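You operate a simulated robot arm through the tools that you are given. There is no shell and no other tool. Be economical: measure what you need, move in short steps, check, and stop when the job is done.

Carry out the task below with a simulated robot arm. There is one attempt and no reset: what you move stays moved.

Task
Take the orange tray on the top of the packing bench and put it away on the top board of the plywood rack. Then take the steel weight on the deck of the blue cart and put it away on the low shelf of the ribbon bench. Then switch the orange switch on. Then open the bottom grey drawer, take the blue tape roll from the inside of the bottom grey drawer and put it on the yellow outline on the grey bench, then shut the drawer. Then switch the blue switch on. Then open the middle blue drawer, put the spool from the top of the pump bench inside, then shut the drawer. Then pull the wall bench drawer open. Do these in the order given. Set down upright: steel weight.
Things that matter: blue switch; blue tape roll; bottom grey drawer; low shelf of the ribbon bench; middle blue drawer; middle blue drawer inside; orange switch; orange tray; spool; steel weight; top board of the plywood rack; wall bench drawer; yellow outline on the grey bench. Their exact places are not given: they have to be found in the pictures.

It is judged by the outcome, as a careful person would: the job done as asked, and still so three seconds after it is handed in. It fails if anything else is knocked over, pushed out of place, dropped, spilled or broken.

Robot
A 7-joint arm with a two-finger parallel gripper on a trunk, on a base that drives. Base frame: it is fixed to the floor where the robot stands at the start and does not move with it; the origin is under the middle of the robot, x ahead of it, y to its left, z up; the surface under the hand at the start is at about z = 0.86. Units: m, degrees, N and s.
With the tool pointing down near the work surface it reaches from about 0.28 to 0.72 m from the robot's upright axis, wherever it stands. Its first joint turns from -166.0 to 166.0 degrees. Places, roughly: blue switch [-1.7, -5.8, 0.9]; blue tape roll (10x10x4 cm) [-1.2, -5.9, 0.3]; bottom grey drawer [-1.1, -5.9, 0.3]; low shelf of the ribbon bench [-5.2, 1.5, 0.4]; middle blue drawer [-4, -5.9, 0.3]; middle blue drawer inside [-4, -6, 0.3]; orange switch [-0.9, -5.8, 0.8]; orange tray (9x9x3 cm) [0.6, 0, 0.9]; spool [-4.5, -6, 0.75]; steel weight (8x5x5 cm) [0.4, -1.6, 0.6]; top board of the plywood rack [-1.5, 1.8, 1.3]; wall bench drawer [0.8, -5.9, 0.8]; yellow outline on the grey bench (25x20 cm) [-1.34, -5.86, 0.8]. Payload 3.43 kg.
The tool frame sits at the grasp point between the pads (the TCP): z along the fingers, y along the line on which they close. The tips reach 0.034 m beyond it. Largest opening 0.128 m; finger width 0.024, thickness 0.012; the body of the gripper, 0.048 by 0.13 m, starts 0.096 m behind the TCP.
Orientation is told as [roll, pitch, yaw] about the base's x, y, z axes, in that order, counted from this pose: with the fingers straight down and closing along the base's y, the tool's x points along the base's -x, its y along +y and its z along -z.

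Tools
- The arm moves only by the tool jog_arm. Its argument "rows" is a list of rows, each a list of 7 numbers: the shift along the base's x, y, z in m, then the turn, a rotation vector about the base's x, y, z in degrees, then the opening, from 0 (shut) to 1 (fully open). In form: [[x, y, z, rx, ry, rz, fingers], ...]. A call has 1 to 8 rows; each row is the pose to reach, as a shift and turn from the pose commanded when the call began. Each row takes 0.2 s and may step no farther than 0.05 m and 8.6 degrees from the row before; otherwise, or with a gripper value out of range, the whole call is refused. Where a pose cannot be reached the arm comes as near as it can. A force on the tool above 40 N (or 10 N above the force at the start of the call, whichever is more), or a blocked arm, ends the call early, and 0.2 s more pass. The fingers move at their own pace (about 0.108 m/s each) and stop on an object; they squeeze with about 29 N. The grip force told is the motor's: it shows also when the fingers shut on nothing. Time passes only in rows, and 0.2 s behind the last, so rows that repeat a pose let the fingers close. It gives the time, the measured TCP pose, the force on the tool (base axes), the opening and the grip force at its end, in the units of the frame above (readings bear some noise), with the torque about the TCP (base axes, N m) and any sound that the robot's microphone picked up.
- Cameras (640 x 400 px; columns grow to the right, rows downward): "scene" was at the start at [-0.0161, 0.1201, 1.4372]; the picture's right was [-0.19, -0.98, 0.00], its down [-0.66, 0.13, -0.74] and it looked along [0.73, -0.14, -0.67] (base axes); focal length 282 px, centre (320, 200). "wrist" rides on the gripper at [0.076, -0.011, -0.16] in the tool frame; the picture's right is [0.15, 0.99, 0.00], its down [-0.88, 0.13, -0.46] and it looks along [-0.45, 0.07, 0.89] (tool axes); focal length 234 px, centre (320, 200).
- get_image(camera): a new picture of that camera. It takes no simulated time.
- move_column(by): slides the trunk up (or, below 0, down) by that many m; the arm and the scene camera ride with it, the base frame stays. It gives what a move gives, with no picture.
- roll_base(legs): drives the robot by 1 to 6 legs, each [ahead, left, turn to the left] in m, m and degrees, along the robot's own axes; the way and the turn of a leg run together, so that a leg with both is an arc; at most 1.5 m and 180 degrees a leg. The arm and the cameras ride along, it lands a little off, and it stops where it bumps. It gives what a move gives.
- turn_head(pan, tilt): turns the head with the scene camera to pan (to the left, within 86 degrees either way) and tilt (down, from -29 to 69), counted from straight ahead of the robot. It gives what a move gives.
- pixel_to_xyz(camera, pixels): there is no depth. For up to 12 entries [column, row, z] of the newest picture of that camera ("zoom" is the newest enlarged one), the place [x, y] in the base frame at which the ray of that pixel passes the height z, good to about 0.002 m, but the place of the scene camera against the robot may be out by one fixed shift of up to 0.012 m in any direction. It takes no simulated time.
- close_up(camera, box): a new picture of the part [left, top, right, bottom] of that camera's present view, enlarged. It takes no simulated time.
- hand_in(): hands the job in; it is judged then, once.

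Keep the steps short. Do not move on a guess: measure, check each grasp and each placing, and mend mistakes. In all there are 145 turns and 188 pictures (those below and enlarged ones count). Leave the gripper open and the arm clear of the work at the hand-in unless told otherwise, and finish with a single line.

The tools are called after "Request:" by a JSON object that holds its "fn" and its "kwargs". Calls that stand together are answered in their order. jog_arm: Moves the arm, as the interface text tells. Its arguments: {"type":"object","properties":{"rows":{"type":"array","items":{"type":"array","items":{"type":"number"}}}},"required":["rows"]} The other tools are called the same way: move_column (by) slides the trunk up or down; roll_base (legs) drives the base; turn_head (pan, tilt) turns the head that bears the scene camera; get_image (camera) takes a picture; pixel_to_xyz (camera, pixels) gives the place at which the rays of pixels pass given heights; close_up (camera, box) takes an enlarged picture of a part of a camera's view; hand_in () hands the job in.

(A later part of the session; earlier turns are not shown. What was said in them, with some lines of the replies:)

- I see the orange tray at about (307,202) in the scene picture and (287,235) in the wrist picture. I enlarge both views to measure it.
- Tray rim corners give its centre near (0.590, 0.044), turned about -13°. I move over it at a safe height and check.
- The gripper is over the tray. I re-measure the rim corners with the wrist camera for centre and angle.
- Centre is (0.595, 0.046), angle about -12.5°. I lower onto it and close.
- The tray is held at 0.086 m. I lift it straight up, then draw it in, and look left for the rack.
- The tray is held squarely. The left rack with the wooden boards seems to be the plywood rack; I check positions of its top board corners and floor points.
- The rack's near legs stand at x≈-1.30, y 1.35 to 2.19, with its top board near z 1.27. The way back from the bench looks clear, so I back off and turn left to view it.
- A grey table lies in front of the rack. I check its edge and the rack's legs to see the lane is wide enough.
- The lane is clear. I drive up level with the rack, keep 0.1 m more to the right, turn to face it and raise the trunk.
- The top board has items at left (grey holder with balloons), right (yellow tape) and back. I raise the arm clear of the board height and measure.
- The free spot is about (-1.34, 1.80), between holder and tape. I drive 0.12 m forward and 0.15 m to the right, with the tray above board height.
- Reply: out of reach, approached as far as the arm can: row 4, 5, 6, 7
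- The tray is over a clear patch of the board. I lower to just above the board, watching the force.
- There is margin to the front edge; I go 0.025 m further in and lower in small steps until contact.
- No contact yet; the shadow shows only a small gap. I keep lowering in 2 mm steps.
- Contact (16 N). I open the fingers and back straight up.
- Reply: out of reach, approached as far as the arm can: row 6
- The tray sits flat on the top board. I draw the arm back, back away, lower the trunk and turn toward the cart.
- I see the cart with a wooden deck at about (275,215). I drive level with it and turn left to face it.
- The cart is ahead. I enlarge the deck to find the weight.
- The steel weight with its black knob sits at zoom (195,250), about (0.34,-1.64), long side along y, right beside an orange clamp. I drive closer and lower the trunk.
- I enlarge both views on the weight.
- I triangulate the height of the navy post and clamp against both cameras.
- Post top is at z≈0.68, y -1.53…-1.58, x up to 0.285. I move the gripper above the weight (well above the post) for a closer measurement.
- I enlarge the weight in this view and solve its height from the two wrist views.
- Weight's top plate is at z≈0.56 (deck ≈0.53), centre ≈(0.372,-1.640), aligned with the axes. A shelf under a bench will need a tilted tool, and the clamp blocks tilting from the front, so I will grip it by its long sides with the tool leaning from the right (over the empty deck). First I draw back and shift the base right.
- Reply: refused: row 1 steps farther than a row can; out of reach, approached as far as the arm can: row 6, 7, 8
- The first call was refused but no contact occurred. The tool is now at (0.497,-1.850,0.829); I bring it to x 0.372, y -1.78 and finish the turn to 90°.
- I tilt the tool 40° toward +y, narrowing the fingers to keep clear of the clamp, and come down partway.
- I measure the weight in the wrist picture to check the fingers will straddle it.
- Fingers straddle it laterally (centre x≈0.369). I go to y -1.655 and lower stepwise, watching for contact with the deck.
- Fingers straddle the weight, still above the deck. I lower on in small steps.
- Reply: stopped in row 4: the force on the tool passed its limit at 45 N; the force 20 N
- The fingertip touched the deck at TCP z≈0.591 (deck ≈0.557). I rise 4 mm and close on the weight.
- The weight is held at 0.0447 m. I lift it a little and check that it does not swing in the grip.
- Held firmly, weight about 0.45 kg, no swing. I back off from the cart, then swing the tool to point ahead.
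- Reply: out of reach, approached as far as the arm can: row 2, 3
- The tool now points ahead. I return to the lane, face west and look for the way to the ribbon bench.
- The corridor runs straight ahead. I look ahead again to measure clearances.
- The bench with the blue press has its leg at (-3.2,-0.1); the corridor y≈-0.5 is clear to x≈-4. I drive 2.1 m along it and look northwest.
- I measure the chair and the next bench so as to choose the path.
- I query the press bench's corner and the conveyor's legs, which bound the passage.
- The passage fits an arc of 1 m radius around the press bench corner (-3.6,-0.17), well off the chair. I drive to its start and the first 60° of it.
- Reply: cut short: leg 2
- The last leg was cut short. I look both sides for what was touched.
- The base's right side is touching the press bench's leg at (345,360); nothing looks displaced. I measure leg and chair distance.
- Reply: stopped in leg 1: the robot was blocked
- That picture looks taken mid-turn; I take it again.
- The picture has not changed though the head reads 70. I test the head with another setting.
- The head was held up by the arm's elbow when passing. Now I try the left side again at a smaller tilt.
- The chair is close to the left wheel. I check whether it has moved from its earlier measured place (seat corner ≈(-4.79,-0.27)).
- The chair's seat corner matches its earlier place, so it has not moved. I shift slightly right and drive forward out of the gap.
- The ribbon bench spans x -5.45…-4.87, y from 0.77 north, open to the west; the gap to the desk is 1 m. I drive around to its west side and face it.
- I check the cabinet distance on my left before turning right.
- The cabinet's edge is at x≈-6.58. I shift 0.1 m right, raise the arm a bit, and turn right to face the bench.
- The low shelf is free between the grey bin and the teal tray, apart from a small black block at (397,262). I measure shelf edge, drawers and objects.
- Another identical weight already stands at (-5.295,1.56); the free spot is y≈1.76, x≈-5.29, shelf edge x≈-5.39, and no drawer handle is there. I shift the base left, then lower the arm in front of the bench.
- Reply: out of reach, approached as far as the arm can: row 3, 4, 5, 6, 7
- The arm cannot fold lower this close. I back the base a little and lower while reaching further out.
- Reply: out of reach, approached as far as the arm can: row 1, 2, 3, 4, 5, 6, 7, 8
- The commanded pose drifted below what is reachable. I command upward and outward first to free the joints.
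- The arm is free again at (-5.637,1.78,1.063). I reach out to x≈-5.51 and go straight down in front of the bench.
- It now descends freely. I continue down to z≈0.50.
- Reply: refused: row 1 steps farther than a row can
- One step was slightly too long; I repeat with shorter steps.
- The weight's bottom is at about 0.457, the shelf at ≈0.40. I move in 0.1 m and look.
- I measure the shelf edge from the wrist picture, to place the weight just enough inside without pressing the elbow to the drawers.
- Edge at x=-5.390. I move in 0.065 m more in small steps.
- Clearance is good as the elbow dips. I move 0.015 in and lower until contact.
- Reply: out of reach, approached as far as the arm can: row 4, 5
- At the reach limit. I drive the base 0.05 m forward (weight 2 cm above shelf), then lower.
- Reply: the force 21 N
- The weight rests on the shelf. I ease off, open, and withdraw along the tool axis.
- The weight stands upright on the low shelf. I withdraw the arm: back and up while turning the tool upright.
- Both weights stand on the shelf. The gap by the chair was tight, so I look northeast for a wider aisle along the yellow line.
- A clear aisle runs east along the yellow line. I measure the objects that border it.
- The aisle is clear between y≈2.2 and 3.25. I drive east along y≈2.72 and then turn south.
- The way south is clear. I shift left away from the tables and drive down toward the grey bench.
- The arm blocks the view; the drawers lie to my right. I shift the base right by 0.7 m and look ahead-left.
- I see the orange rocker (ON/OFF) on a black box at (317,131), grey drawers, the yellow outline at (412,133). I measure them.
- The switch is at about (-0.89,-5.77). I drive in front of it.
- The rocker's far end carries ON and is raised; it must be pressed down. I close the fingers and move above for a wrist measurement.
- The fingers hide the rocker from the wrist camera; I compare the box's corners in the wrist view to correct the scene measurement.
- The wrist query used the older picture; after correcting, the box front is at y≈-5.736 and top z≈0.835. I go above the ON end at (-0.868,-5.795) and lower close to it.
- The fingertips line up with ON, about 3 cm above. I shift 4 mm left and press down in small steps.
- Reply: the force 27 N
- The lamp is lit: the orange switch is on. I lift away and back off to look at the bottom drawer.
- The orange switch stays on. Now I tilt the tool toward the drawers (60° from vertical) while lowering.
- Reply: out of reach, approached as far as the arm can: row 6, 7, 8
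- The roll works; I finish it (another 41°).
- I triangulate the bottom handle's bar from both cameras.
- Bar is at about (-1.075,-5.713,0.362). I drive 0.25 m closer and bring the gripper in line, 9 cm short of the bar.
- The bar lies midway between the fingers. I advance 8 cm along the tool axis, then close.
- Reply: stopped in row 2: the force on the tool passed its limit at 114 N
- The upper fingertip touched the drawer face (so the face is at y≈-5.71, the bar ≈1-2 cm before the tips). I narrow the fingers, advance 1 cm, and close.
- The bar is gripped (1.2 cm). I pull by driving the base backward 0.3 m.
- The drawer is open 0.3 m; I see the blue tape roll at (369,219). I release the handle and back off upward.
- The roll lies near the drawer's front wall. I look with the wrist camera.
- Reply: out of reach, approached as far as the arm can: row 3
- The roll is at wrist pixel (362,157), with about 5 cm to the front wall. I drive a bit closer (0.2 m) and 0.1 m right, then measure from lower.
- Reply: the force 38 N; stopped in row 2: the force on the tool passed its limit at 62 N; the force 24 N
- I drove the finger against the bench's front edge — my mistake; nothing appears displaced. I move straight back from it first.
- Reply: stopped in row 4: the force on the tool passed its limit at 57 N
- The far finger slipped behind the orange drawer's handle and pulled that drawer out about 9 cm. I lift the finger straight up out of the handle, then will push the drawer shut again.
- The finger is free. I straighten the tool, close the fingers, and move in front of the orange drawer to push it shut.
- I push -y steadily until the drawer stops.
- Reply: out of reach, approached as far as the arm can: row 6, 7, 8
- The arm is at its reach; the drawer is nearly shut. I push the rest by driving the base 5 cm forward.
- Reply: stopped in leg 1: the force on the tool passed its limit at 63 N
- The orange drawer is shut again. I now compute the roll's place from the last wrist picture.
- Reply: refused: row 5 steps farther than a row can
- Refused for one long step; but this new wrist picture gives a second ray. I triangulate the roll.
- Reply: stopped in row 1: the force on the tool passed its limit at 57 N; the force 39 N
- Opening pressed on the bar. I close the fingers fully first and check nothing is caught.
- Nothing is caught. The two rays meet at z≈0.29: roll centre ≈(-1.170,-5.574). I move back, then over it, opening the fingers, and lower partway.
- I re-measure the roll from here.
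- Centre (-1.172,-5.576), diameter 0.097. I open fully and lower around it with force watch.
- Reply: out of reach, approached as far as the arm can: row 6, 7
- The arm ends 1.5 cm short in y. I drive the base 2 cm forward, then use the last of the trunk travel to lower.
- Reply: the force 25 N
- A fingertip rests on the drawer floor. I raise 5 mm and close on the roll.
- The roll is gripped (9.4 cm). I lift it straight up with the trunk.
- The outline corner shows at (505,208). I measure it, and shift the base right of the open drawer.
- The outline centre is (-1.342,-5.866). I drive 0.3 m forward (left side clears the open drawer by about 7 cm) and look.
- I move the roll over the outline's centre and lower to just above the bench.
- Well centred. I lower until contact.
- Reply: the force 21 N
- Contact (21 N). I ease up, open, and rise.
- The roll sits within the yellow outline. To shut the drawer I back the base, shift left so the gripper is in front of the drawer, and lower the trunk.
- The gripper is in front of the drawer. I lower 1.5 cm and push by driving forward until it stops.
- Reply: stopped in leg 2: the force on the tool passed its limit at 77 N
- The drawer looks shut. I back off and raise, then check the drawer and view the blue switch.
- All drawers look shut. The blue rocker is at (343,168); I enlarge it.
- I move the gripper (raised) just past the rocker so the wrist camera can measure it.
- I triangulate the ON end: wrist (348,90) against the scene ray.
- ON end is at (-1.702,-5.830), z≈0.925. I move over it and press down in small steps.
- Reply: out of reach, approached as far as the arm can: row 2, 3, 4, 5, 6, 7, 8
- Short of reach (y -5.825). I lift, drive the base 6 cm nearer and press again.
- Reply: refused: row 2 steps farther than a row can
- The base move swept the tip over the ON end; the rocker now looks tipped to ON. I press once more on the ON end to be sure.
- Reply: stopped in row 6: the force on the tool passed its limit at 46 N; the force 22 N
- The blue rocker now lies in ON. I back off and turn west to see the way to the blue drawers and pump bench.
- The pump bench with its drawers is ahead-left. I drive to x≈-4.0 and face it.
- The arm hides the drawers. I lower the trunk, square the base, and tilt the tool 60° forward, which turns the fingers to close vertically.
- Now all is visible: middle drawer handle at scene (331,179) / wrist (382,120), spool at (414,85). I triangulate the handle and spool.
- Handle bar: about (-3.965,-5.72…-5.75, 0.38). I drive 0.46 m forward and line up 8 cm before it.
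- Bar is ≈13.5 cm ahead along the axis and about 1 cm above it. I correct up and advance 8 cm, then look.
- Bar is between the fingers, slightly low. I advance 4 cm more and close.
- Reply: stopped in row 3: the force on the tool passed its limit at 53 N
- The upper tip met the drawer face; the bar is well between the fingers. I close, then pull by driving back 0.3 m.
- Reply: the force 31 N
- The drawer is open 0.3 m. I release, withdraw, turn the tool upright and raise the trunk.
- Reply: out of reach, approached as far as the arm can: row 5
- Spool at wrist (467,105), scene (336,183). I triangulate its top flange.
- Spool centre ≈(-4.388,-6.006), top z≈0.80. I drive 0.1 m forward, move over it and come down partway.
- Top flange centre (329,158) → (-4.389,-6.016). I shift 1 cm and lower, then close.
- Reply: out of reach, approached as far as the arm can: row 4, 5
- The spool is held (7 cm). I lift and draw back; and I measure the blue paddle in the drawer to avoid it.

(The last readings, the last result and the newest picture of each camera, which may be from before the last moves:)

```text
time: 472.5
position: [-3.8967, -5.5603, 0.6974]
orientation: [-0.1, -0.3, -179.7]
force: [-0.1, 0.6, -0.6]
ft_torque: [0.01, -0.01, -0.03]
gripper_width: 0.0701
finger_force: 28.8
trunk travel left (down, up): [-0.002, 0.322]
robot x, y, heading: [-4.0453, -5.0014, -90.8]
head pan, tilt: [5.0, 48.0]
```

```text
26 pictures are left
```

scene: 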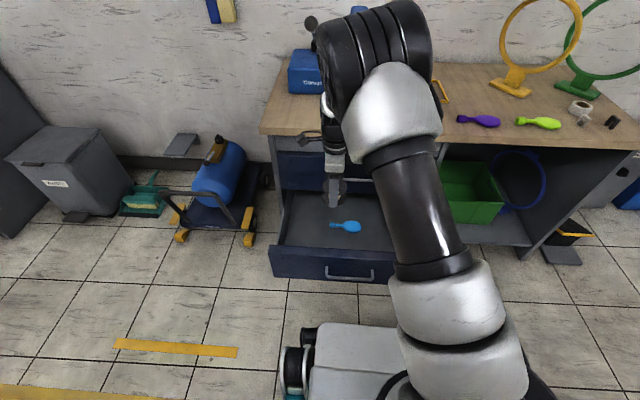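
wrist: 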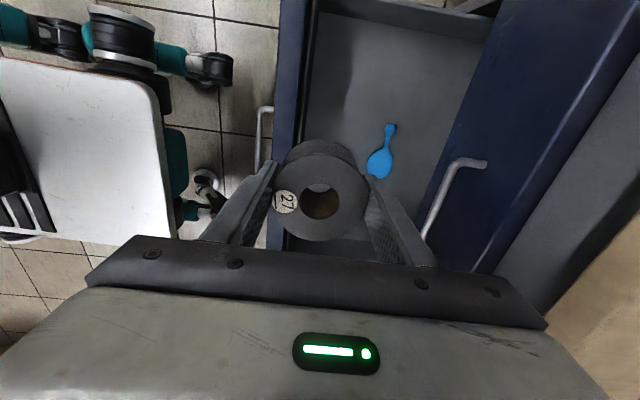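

The spot under the spool is clear of the blue paddle (y≈-5.70). I lower the spool into the drawer in steps until contact.

Request:
{"fn": "jog_arm", "kwargs": {"rows": [[0.01, 0, -0.045, 0, 0, 0, 0.3], [0.02, 0, -0.085, 0, 0, 0, 0.3], [0.02, 0, -0.13, 0, 0, 0, 0.3], [0.02, 0, -0.175, 0, 0, 0, 0.3], [0.02, 0, -0.22, 0, 0, 0, 0.3], [0.02, 0, -0.26, 0, 0, 0, 0.3], [0.02, 0, -0.285, 0, 0, 0, 0.3], [0.02, 0, -0.3, 0, 0, 0, 0.3]]}}

Request:
{"fn": "jog_arm", "kwargs": {"rows": [[0, 0, -0.01, 0, 0, 0, 0.3], [0, 0, -0.018, 0, 0, 0, 0.3], [0, 0, -0.026, 0, 0, 0, 0.3], [0, 0, -0.034, 0, 0, 0, 0.3], [0, 0, -0.042, 0, 0, 0, 0.3], [0, 0, -0.05, 0, 0, 0, 0.3], [0, 0, -0.058, 0, 0, 0, 0.3]]}}

Request:
{"fn": "get_image", "kwargs": {"camera": "wrist"}}

```text
time: 473.8
position: [-3.8767, -5.5663, 0.4801]
orientation: [0.4, -0.2, -179.7]
force: [-1.0, -1.4, 12.1]
ft_torque: [0.42, -0.09, 0.04]
gripper_width: 0.0702
finger_force: 29.2
trunk travel left (down, up): [-0.002, 0.322]
robot x, y, heading: [-4.0447, -4.9967, -90.9]
head pan, tilt: [5.0, 48.0]
stopped in row 6: the force on the tool passed its limit at 80 N (the readings are from after the stop); the commanded pose is now the measured one
```

```text
time: 474.1
position: [-3.8764, -5.5706, 0.4797]
orientation: [0.7, -0.2, -179.8]
force: [-1.1, -0.4, 16.5]
ft_torque: [0.73, -0.09, 0.1]
gripper_width: 0.0701
finger_force: 29.3
trunk travel left (down, up): [-0.002, 0.322]
robot x, y, heading: [-4.0456, -4.9974, -91.0]
head pan, tilt: [5.0, 48.0]
stopped in row 1: the force on the tool passed its limit at 49 N (the readings are from after the stop); the commanded pose is now the measured one
```

```text
25 pictures are left
```

wrist: 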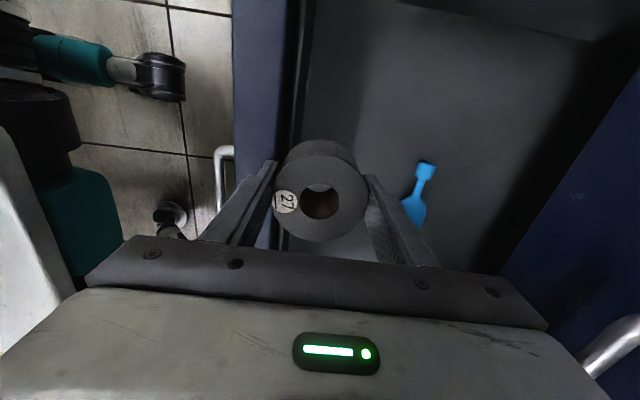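

The near finger met the drawer's front wall (top z≈0.445). I lift 3 cm, shift 5.5 cm inward and 3 cm left, and lower again.

Request:
{"fn": "jog_arm", "kwargs": {"rows": [[0, 0, 0.03, 0, 0, 0, 0.3], [0.02, -0.03, 0.03, 0, 0, 0, 0.3], [0.03, -0.055, 0.03, 0, 0, 0, 0.3], [0.03, -0.055, -0.01, 0, 0, 0, 0.3], [0.03, -0.055, -0.04, 0, 0, 0, 0.3], [0.03, -0.055, -0.06, 0, 0, 0, 0.3], [0.03, -0.055, -0.072, 0, 0, 0, 0.3], [0.03, -0.055, -0.082, 0, 0, 0, 0.3]]}}

Request:
{"fn": "jog_arm", "kwargs": {"rows": [[0, 0, -0.007, 0, 0, 0, 0.3], [0, 0, -0.014, 0, 0, 0, 0.3], [0, 0, -0.021, 0, 0, 0, 0.3], [0, 0, -0.028, 0, 0, 0, 0.3], [0, 0, -0.035, 0, 0, 0, 0.3], [0, 0, -0.042, 0, 0, 0, 0.3], [0, 0, -0.049, 0, 0, 0, 0.3]]}}

Request:
{"fn": "get_image", "kwargs": {"camera": "wrist"}}

```text
time: 475.9
position: [-3.8458, -5.6224, 0.3963]
orientation: [0.3, -0.3, -179.7]
force: [1.3, 1.0, -0.5]
ft_torque: [0.01, 0.0, -0.02]
gripper_width: 0.07
finger_force: 28.9
trunk travel left (down, up): [-0.002, 0.322]
robot x, y, heading: [-4.0442, -4.9977, -91.0]
head pan, tilt: [5.0, 48.0]
```

```text
time: 477.5
position: [-3.8474, -5.6172, 0.3543]
orientation: [0.3, -0.2, -179.7]
force: [-0.7, 0.2, 0.0]
ft_torque: [0.02, 0.0, -0.01]
gripper_width: 0.07
finger_force: 29.1
out of reach, approached as far as the arm can: row 5, 6, 7
trunk travel left (down, up): [-0.002, 0.322]
robot x, y, heading: [-4.0422, -4.9993, -91.0]
head pan, tilt: [5.0, 48.0]
```

```text
24 pictures are left
```

wrist: 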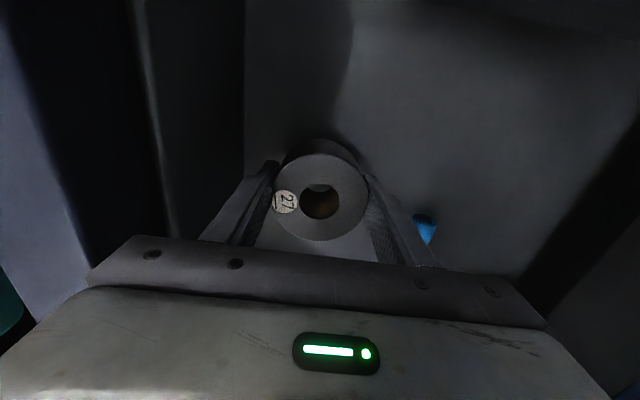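

Out of reach at z 0.354 without contact. I drive 3 cm nearer, pull the arm back as much, and lower on.

Request:
{"fn": "roll_base", "kwargs": {"legs": [[0.035, 0, 0.5]]}}

Request:
{"fn": "jog_arm", "kwargs": {"rows": [[0, 0.02, 0, 0, 0, 0, 0.3], [0, 0.035, -0.006, 0, 0, 0, 0.3], [0, 0.035, -0.012, 0, 0, 0, 0.3], [0, 0.035, -0.018, 0, 0, 0, 0.3], [0, 0.035, -0.024, 0, 0, 0, 0.3], [0, 0.035, -0.03, 0, 0, 0, 0.3], [0, 0.035, -0.036, 0, 0, 0, 0.3], [0, 0.035, -0.042, 0, 0, 0, 0.3]]}}

Request:
{"fn": "get_image", "kwargs": {"camera": "wrist"}}

```text
time: 478.4
position: [-3.843, -5.6505, 0.3534]
orientation: [0.3, -0.2, -179.2]
force: [0.0, -0.2, 0.2]
ft_torque: [-0.03, -0.01, 0.0]
gripper_width: 0.0699
finger_force: 28.7
trunk travel left (down, up): [-0.002, 0.322]
robot x, y, heading: [-4.045, -5.0322, -90.2]
head pan, tilt: [5.0, 48.0]
```

```text
time: 480.1
position: [-3.8399, -5.6218, 0.3212]
orientation: [0.7, 0.0, -179.3]
force: [-3.4, 0.4, 15.7]
ft_torque: [0.68, 0.12, 0.17]
gripper_width: 0.0695
finger_force: 28.9
trunk travel left (down, up): [-0.002, 0.322]
robot x, y, heading: [-4.0459, -5.033, -90.4]
head pan, tilt: [5.0, 48.0]
stopped in row 8: the force on the tool passed its limit at 44 N (the readings are from after the stop); the commanded pose is now the measured one
```

```text
23 pictures are left
```

wrist: 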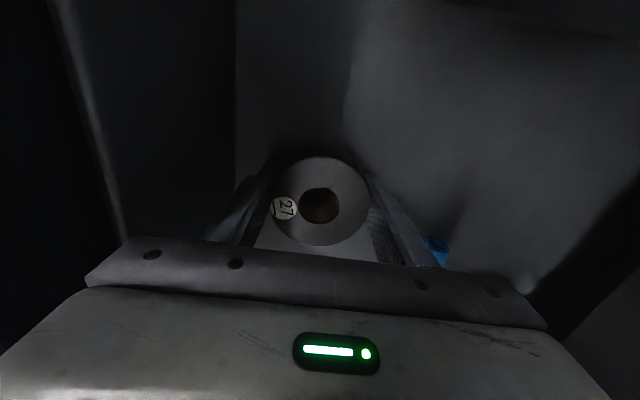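

The spool stands on the drawer floor. I release, rise, back off, tilt the closed fingers toward the drawer, and push it shut by driving forward.

Request:
{"fn": "jog_arm", "kwargs": {"rows": [[0, 0, 0.002, 0, 0, 0, 0.55], [0, 0, 0.002, 0, 0, 0, 0.75], [0, 0, 0.002, 0, 0, 0, 0.75], [0, 0, 0.03, 0, 0, 0, 0.75], [0, 0, 0.07, 0, 0, 0, 0.75], [0, 0, 0.11, 0, 0, 0, 0.75], [0, 0, 0.15, 0, 0, 0, 0.75], [0, 0, 0.19, 0, 0, 0, 0.75]]}}

Request:
{"fn": "move_column", "kwargs": {"by": 0.1}}

Request:
{"fn": "get_image", "kwargs": {"camera": "wrist"}}

Request:
{"fn": "roll_base", "kwargs": {"legs": [[-0.29, 0, 0]]}}

Request:
{"fn": "jog_arm", "kwargs": {"rows": [[-0.015, 0, -0.03, -6, 0, 0, 0.3], [-0.03, 0, -0.06, -12, 0, 0, 0], [-0.045, 0, -0.09, -18, 0, 0, 0], [-0.06, 0, -0.12, -24, 0, 0, 0], [-0.075, 0, -0.15, -30, 0, 0, 0], [-0.09, 0, -0.18, -36, 0, 0, 0], [-0.105, 0, -0.205, -42, 0, 0, 0], [-0.105, 0, -0.22, -42, 0, 0, 0]]}}

Request:
{"fn": "get_image", "kwargs": {"camera": "scene"}}

```text
time: 481.9
position: [-3.8413, -5.6192, 0.5089]
orientation: [0.5, -0.1, -179.1]
force: [0.9, -0.6, -1.5]
ft_torque: [0.0, 0.0, 0.0]
gripper_width: 0.0961
finger_force: 0.1
trunk travel left (down, up): [-0.002, 0.322]
robot x, y, heading: [-4.047, -5.0305, -90.4]
head pan, tilt: [5.0, 48.0]
```

```text
time: 483.3
position: [-3.8396, -5.62, 0.6082]
orientation: [0.5, 0.0, -179.2]
force: [-0.1, 0.1, -0.2]
ft_torque: [-0.03, 0.0, 0.0]
gripper_width: 0.0962
finger_force: 0.1
trunk travel left (down, up): [-0.102, 0.222]
robot x, y, heading: [-4.0445, -5.0305, -90.6]
head pan, tilt: [5.0, 48.0]
```

```text
22 pictures are left
```

wrist: 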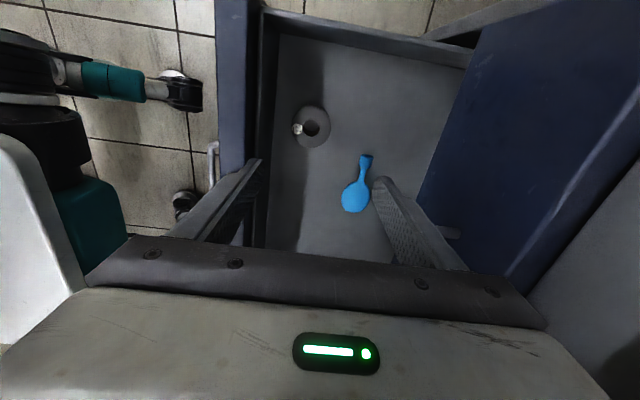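

```text
time: 485.3
position: [-3.8377, -5.3255, 0.6074]
orientation: [0.6, -0.1, -179.2]
force: [0.6, -0.1, 0.7]
ft_torque: [0.01, 0.01, 0.05]
gripper_width: 0.0961
finger_force: 0.0
trunk travel left (down, up): [-0.102, 0.222]
robot x, y, heading: [-4.0432, -4.7382, -90.5]
head pan, tilt: [5.0, 48.0]
```

```text
time: 487.1
position: [-3.9417, -5.325, 0.3901]
orientation: [42.6, -0.7, -179.4]
force: [0.2, 0.4, 0.1]
ft_torque: [0.01, 0.0, -0.03]
gripper_width: 0.0001
finger_force: 29.4
trunk travel left (down, up): [-0.102, 0.222]
robot x, y, heading: [-4.0398, -4.7386, -90.2]
head pan, tilt: [5.0, 48.0]
```

```text
21 pictures are left
```

scene: 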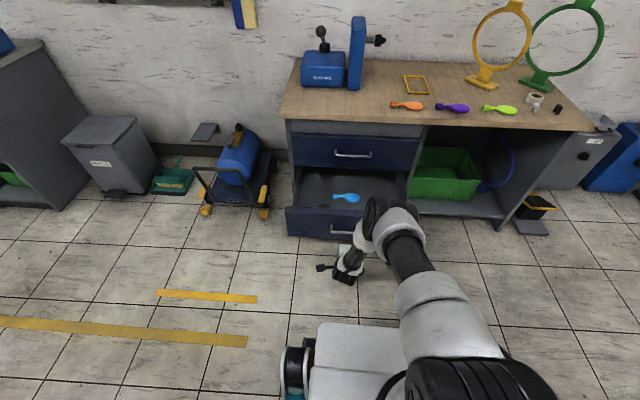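

The spool stands in the drawer. I push the drawer shut, look, back off, and then head east toward the wall bench.

Request:
{"fn": "roll_base", "kwargs": {"legs": [[0.2, 0, 0], [0.22, 0, 0]]}}

Request:
{"fn": "roll_base", "kwargs": {"legs": [[-0.4, 0, 0.3]]}}

Request:
{"fn": "get_image", "kwargs": {"camera": "scene"}}

Request:
{"fn": "move_column", "kwargs": {"by": 0.2}}

Request:
{"fn": "roll_base", "kwargs": {"legs": [[-0.1, 0, 0], [0, 0, 90], [1.45, 0, 0], [1.45, 0, 0], [0.7, 0, 0]]}}

Request:
{"fn": "turn_head", "kwargs": {"pan": -25, "tilt": 25}}

Request:
{"fn": "get_image", "kwargs": {"camera": "scene"}}

```text
time: 489.9
position: [-3.9469, -5.713, 0.3803]
orientation: [41.0, -0.5, -179.5]
force: [1.1, -0.3, 0.6]
ft_torque: [0.04, 0.0, -0.02]
gripper_width: 0.0001
finger_force: 29.0
trunk travel left (down, up): [-0.102, 0.222]
robot x, y, heading: [-4.0434, -5.1394, -90.8]
head pan, tilt: [5.0, 48.0]
stopped in leg 2: the force on the tool passed its limit at 51 N (the readings are from after the stop); the commanded pose is now the measured one
```

```text
time: 492.4
position: [-3.944, -5.3132, 0.3809]
orientation: [41.0, -0.5, -179.5]
force: [-0.3, -0.8, 0.4]
ft_torque: [0.01, 0.0, 0.0]
gripper_width: 0.0
finger_force: 28.9
trunk travel left (down, up): [-0.102, 0.222]
robot x, y, heading: [-4.0444, -4.7387, -90.7]
head pan, tilt: [5.0, 48.0]
```

```text
20 pictures are left
```

scene: 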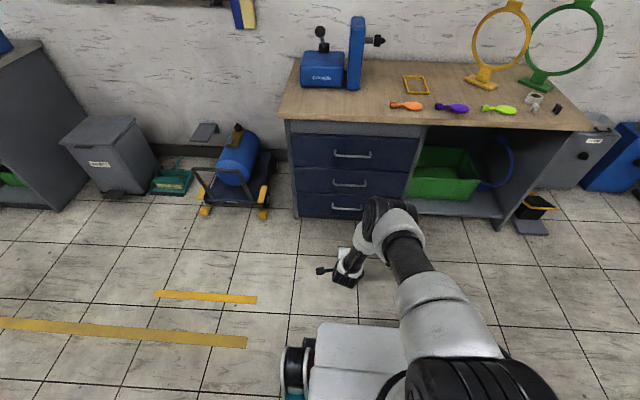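

```text
time: 494.6
position: [-3.9418, -5.3138, 0.581]
orientation: [40.9, -0.6, -179.5]
force: [0.2, -0.3, 1.0]
ft_torque: [0.03, -0.02, 0.0]
gripper_width: 0.0
finger_force: 29.2
trunk travel left (down, up): [-0.302, 0.022]
robot x, y, heading: [-4.0442, -4.7404, -91.0]
head pan, tilt: [5.0, 48.0]
```

```text
time: 516.6
position: [0.1233, -4.6379, 0.5806]
orientation: [40.8, -0.4, -89.1]
force: [-0.4, 0.5, 0.3]
ft_torque: [0.01, 0.02, 0.02]
gripper_width: 0.0002
finger_force: 29.4
trunk travel left (down, up): [-0.302, 0.022]
robot x, y, heading: [-0.4505, -4.7396, -0.4]
head pan, tilt: [5.0, 48.0]
```

```text
time: 517.6
position: [0.1237, -4.6383, 0.5826]
orientation: [40.9, -0.5, -89.0]
force: [-0.4, 0.0, 0.8]
ft_torque: [0.02, -0.02, 0.03]
gripper_width: 0.0001
finger_force: 29.3
trunk travel left (down, up): [-0.302, 0.022]
robot x, y, heading: [-0.453, -4.7411, -0.4]
head pan, tilt: [-25.0, 25.0]
```

```text
19 pictures are left
```

scene: 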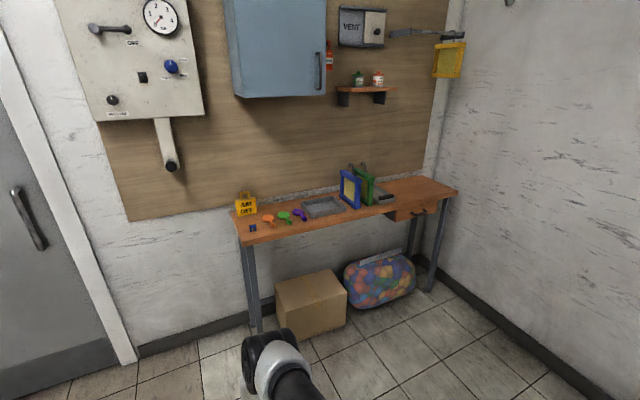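

The middle blue drawer is shut. The wall bench drawer with a dark handle is at (420,210), facing west. I enlarge and measure it.

Request:
{"fn": "close_up", "kwargs": {"camera": "scene", "box": [360, 170, 480, 245]}}

Request:
{"fn": "pixel_to_xyz", "kwargs": {"camera": "scene", "pixels": [[424, 210, 0.75], [424, 210, 0.8], [424, 210, 0.7], [430, 291, 0.0], [258, 331, 0.0], [457, 191, 0.85], [240, 246, 0.85], [390, 212, 0.75], [438, 203, 0.75], [346, 298, 0.3]]}}

```text
5.33 times, centred on (420, 208) of scene
```

zoom: 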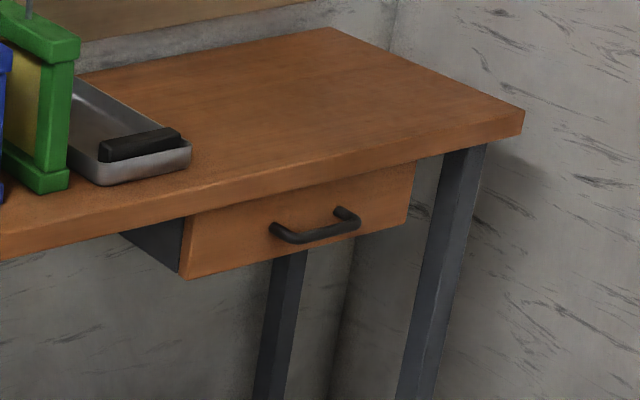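

```text
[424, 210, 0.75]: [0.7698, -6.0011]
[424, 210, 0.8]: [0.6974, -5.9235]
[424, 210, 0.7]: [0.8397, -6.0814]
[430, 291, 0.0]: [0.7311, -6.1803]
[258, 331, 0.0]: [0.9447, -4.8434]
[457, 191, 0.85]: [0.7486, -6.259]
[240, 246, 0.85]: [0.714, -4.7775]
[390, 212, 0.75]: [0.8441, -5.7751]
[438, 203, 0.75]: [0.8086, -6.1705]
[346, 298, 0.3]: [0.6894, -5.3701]
```

Bench front is at x≈0.73, top z≈0.85; handle near (0.69,-5.88,0.79). I drive 0.3 m ahead, 1 m right, raise and tilt the open gripper toward the handle, and look.

Request:
{"fn": "roll_base", "kwargs": {"legs": [[0.3, 0, 0.4], [0, -1.0, 0]]}}

Request:
{"fn": "jog_arm", "kwargs": {"rows": [[0, -0.03, 0.033, 0, -6, 0, 0.2], [0, -0.06, 0.066, 0, -12, 0, 0.4], [0, -0.09, 0.099, 0, -19, 0, 0.4], [0, -0.12, 0.132, 0, -19, 0, 0.4], [0, -0.15, 0.165, 0, -19, 0, 0.4], [0, -0.18, 0.198, 0, -19, 0, 0.4], [0, -0.21, 0.231, 0, -19, 0, 0.4], [0, -0.24, 0.262, 0, -19, 0, 0.4]]}}

Request:
{"fn": "get_image", "kwargs": {"camera": "wrist"}}

Request:
{"fn": "pixel_to_xyz", "kwargs": {"camera": "wrist", "pixels": [[320, 150, 0.76], [320, 150, 0.78], [320, 150, 0.8], [360, 150, 0.78], [280, 150, 0.78], [320, 100, 0.78], [360, 100, 0.78], [400, 150, 0.8], [400, 100, 0.8]]}}

Request:
{"fn": "get_image", "kwargs": {"camera": "scene"}}

```text
time: 529.1
position: [0.4232, -5.6279, 0.5818]
orientation: [41.0, -0.5, -88.5]
force: [-0.3, -0.4, -0.5]
ft_torque: [0.02, 0.01, 0.0]
gripper_width: 0.0001
finger_force: 28.9
trunk travel left (down, up): [-0.302, 0.022]
robot x, y, heading: [-0.1514, -5.7375, 0.6]
head pan, tilt: [-25.0, 25.0]
```

```text
time: 530.9
position: [0.4205, -5.869, 0.842]
orientation: [59.8, -0.9, -88.7]
force: [0.0, -0.2, 0.7]
ft_torque: [-0.07, -0.01, 0.0]
gripper_width: 0.0511
finger_force: 0.2
trunk travel left (down, up): [-0.302, 0.022]
robot x, y, heading: [-0.1503, -5.7368, 0.5]
head pan, tilt: [-25.0, 25.0]
```

```text
17 pictures are left
```

wrist: 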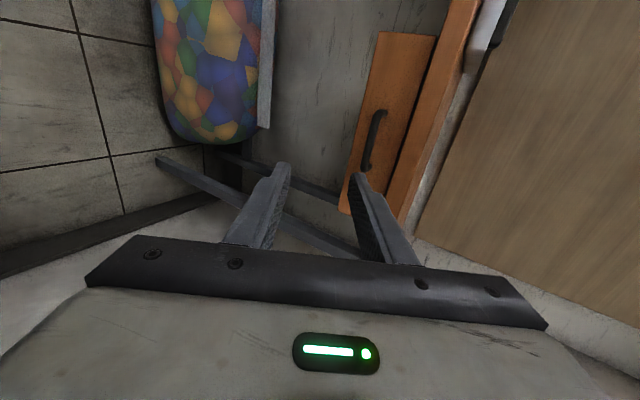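

```text
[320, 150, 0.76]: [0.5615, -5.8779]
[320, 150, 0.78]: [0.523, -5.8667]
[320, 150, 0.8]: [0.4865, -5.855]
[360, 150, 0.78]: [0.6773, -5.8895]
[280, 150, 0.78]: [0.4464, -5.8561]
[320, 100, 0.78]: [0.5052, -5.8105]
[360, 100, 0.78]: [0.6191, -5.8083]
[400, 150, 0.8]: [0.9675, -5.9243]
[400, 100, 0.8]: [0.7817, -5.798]
```

```text
16 pictures are left
```

scene: 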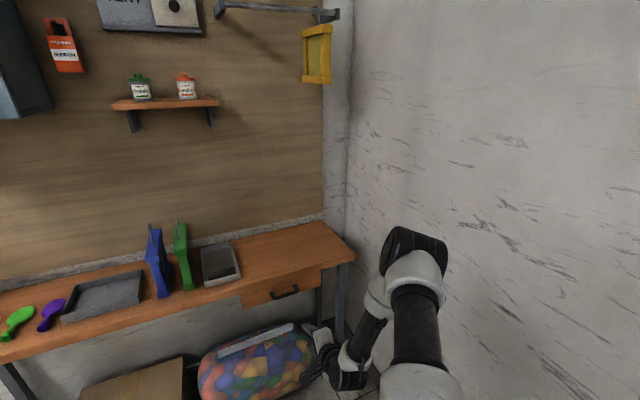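

Handle bar: the wrist ray slopes 15° down, passing near (0.65–0.69, -5.867, 0.80). I drive 0.12 m closer, tilt to 75° so the gripper axis lies on that ray, advance until the tips meet the drawer face, and close.

Request:
{"fn": "roll_base", "kwargs": {"legs": [[0.12, 0, -0.4]]}}

Request:
{"fn": "jog_arm", "kwargs": {"rows": [[0, 0.002, 0, 0, -7.5, 0, 0.3], [0, 0.002, -0.002, 0, -15, 0, 0.3], [0, 0.002, -0.002, 0, -15, 0, 0.3]]}}

Request:
{"fn": "get_image", "kwargs": {"camera": "wrist"}}

Request:
{"fn": "jog_arm", "kwargs": {"rows": [[0.029, 0, -0.0078, 0, 0, 0, 0.3], [0.05, 0, -0.0135, 0, 0, 0, 0.3], [0.07, 0, -0.0188, 0, 0, 0, 0.3]]}}

Request:
{"fn": "get_image", "kwargs": {"camera": "wrist"}}

```text
time: 532.2
position: [0.5397, -5.871, 0.8431]
orientation: [59.9, -1.0, -89.1]
force: [-0.2, 0.2, -0.7]
ft_torque: [0.01, -0.01, 0.02]
gripper_width: 0.051
finger_force: 0.2
trunk travel left (down, up): [-0.302, 0.022]
robot x, y, heading: [-0.032, -5.7387, 0.2]
head pan, tilt: [-25.0, 25.0]
```

```text
time: 533.0
position: [0.5397, -5.8694, 0.84]
orientation: [75.0, -1.2, -89.3]
force: [0.2, 0.4, 0.7]
ft_torque: [0.02, 0.01, 0.0]
gripper_width: 0.0388
finger_force: 0.0
trunk travel left (down, up): [-0.302, 0.022]
robot x, y, heading: [-0.0278, -5.735, 0.0]
head pan, tilt: [-25.0, 25.0]
```

```text
15 pictures are left
```

wrist: 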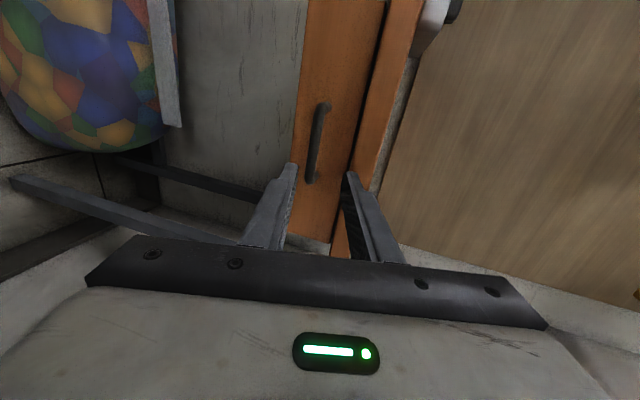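

```text
time: 533.8
position: [0.6118, -5.871, 0.82]
orientation: [74.8, -1.1, -89.4]
force: [-0.3, -1.0, -0.8]
ft_torque: [0.03, -0.02, 0.0]
gripper_width: 0.0385
finger_force: 0.0
trunk travel left (down, up): [-0.302, 0.022]
robot x, y, heading: [-0.0295, -5.738, -0.1]
head pan, tilt: [-25.0, 25.0]
```

```text
14 pictures are left
```

wrist: 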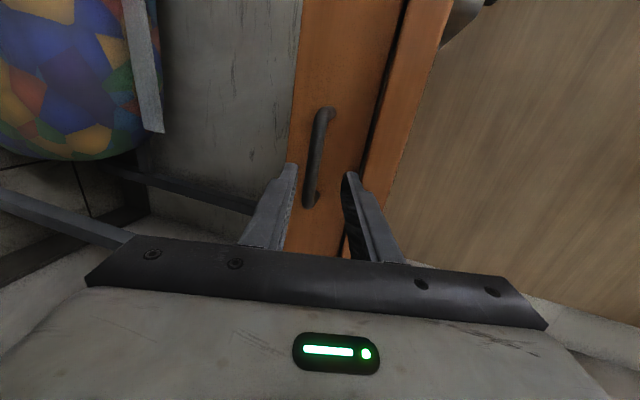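

The bar lies between the fingers. I advance until face contact, then close.

Request:
{"fn": "jog_arm", "kwargs": {"rows": [[0.015, 0.004, -0.007, 0, 0, 0, 0.3], [0.03, 0.006, -0.011, 0, 0, 0, 0.3], [0.042, 0.006, -0.0145, 0, 0, 0, 0.3], [0.054, 0.006, -0.0178, 0, 0, 0, 0.3], [0.066, 0.006, -0.021, 0, 0, 0, 0.3], [0.076, 0.006, -0.0237, 0, 0, 0, 0.3]]}}

Request:
{"fn": "jog_arm", "kwargs": {"rows": [[-0.003, 0, 0.001, 0, 0, 0, 0.15], [-0.003, 0, 0.001, 0, 0, 0, 0], [-0.003, 0, 0.001, 0, 0, 0, 0], [-0.003, 0, 0.001, 0, 0, 0, 0]]}}

Request:
{"fn": "get_image", "kwargs": {"camera": "wrist"}}

```text
time: 535.1
position: [0.675, -5.8622, 0.7987]
orientation: [75.0, -1.1, -89.2]
force: [-24.5, 2.4, 12.6]
ft_torque: [-0.13, -1.12, -0.13]
gripper_width: 0.042
finger_force: 3.0
trunk travel left (down, up): [-0.302, 0.022]
robot x, y, heading: [-0.0333, -5.7376, -0.1]
head pan, tilt: [-25.0, 25.0]
stopped in row 6: the force on the tool passed its limit at 54 N (the readings are from after the stop); the commanded pose is now the measured one
```

```text
time: 536.1
position: [0.6749, -5.8613, 0.7957]
orientation: [74.6, -1.0, -89.3]
force: [-0.4, 1.8, -3.2]
ft_torque: [1.11, 0.06, -0.47]
gripper_width: 0.0137
finger_force: 44.5
trunk travel left (down, up): [-0.302, 0.022]
robot x, y, heading: [-0.0317, -5.7381, -0.1]
head pan, tilt: [-25.0, 25.0]
```

```text
13 pictures are left
5 turns are left
```

wrist: 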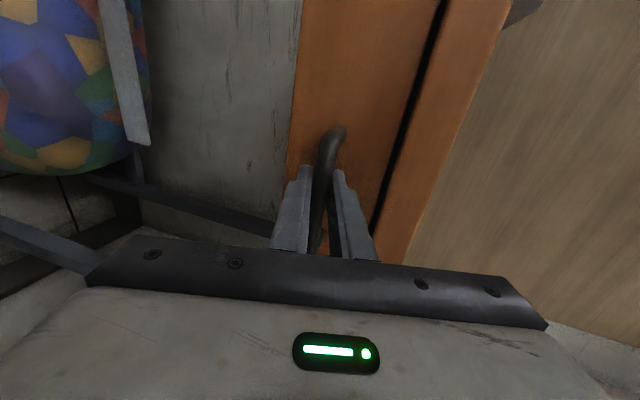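

The handle is gripped (1.4 cm). I pull the drawer by driving back 0.22 m and look.

Request:
{"fn": "roll_base", "kwargs": {"legs": [[-0.1, 0, 0], [-0.12, 0, 0]]}}

Request:
{"fn": "get_image", "kwargs": {"camera": "scene"}}

Request:
{"fn": "get_image", "kwargs": {"camera": "wrist"}}

```text
time: 538.1
position: [0.471, -5.8618, 0.7982]
orientation: [74.6, -0.9, -89.3]
force: [-0.2, -1.7, 0.2]
ft_torque: [1.18, 0.0, 0.02]
gripper_width: 0.0141
finger_force: 45.2
trunk travel left (down, up): [-0.302, 0.022]
robot x, y, heading: [-0.2366, -5.7354, 0.1]
head pan, tilt: [-25.0, 25.0]
stopped in leg 2: the force on the tool passed its limit at 94 N (the readings are from after the stop); the commanded pose is now the measured one
```

```text
12 pictures are left
```

scene: 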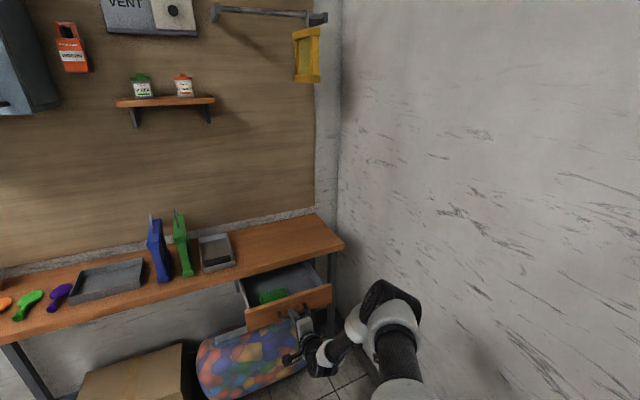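

```text
11 pictures are left
4 turns are left
```

wrist: 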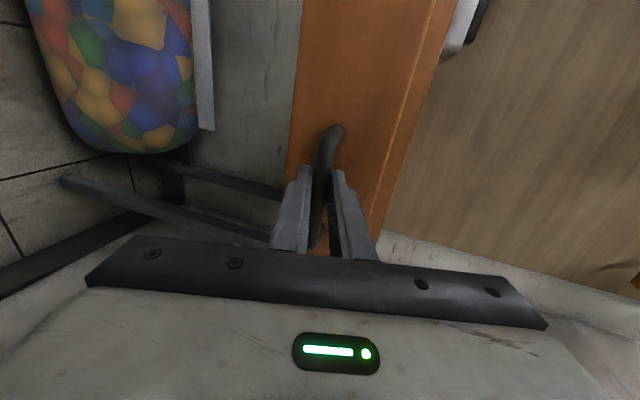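

The drawer is fully open (0.2 m to its stop). I release the handle, back straight off, open the gripper, and check.

Request:
{"fn": "jog_arm", "kwargs": {"rows": [[0, 0, 0, 0, 0, 0, 0.15], [0, 0, 0, 0, 0, 0, 0.3], [0, 0, 0, 0, 0, 0, 0.3], [0, 0, 0, 0, 0, 0, 0.3], [-0.03, 0, 0.008, 0, 0, 0, 0.3], [-0.06, 0, 0.016, 0, 0, 0, 0.3]]}}

Request:
{"fn": "roll_base", "kwargs": {"legs": [[-0.15, 0, 0]]}}

Request:
{"fn": "jog_arm", "kwargs": {"rows": [[0, 0, 0, 0, 0, 0, 0.7], [0, 0, 0, 0, 0, 0, 1.0], [0, 0, 0, 0, 0, 0, 1.0]]}}

Request:
{"fn": "get_image", "kwargs": {"camera": "scene"}}

```text
time: 539.5
position: [0.4107, -5.8629, 0.8147]
orientation: [74.8, -1.1, -89.2]
force: [-0.2, -0.5, 0.0]
ft_torque: [0.03, -0.01, 0.04]
gripper_width: 0.0384
finger_force: 0.1
trunk travel left (down, up): [-0.302, 0.022]
robot x, y, heading: [-0.2368, -5.7369, 0.1]
head pan, tilt: [-25.0, 25.0]
```

```text
time: 540.9
position: [0.2624, -5.8637, 0.8142]
orientation: [74.7, -1.0, -89.4]
force: [0.0, 0.1, 0.4]
ft_torque: [0.0, 0.01, 0.0]
gripper_width: 0.0381
finger_force: 0.1
trunk travel left (down, up): [-0.302, 0.022]
robot x, y, heading: [-0.3829, -5.7373, -0.1]
head pan, tilt: [-25.0, 25.0]
```

```text
time: 541.7
position: [0.2625, -5.8636, 0.813]
orientation: [74.6, -1.2, -89.2]
force: [0.7, -0.4, 0.6]
ft_torque: [0.01, 0.0, 0.01]
gripper_width: 0.1276
finger_force: 0.0
trunk travel left (down, up): [-0.302, 0.022]
robot x, y, heading: [-0.3819, -5.7366, 0.2]
head pan, tilt: [-25.0, 25.0]
```

```text
10 pictures are left
3 turns are left
```

scene: 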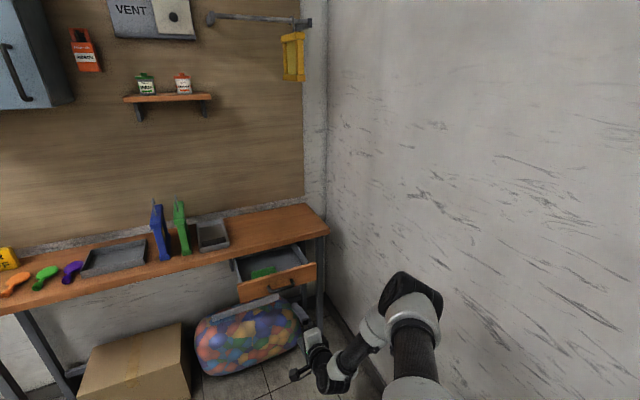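

The wall bench drawer stays open, the gripper is open and the arm is clear. I hand the job in.

Request:
{"fn": "hand_in", "kwargs": {}}

```text
The job is handed in.
```

All seven steps were done in order and handed in; along the way I pulled the orange drawer open about 9 cm by accident and pushed it shut again, the base bumped the press bench's leg and stopped beside the office chair (neither looked moved), and the blue switch sits at ON though no lamp on its panel lit.
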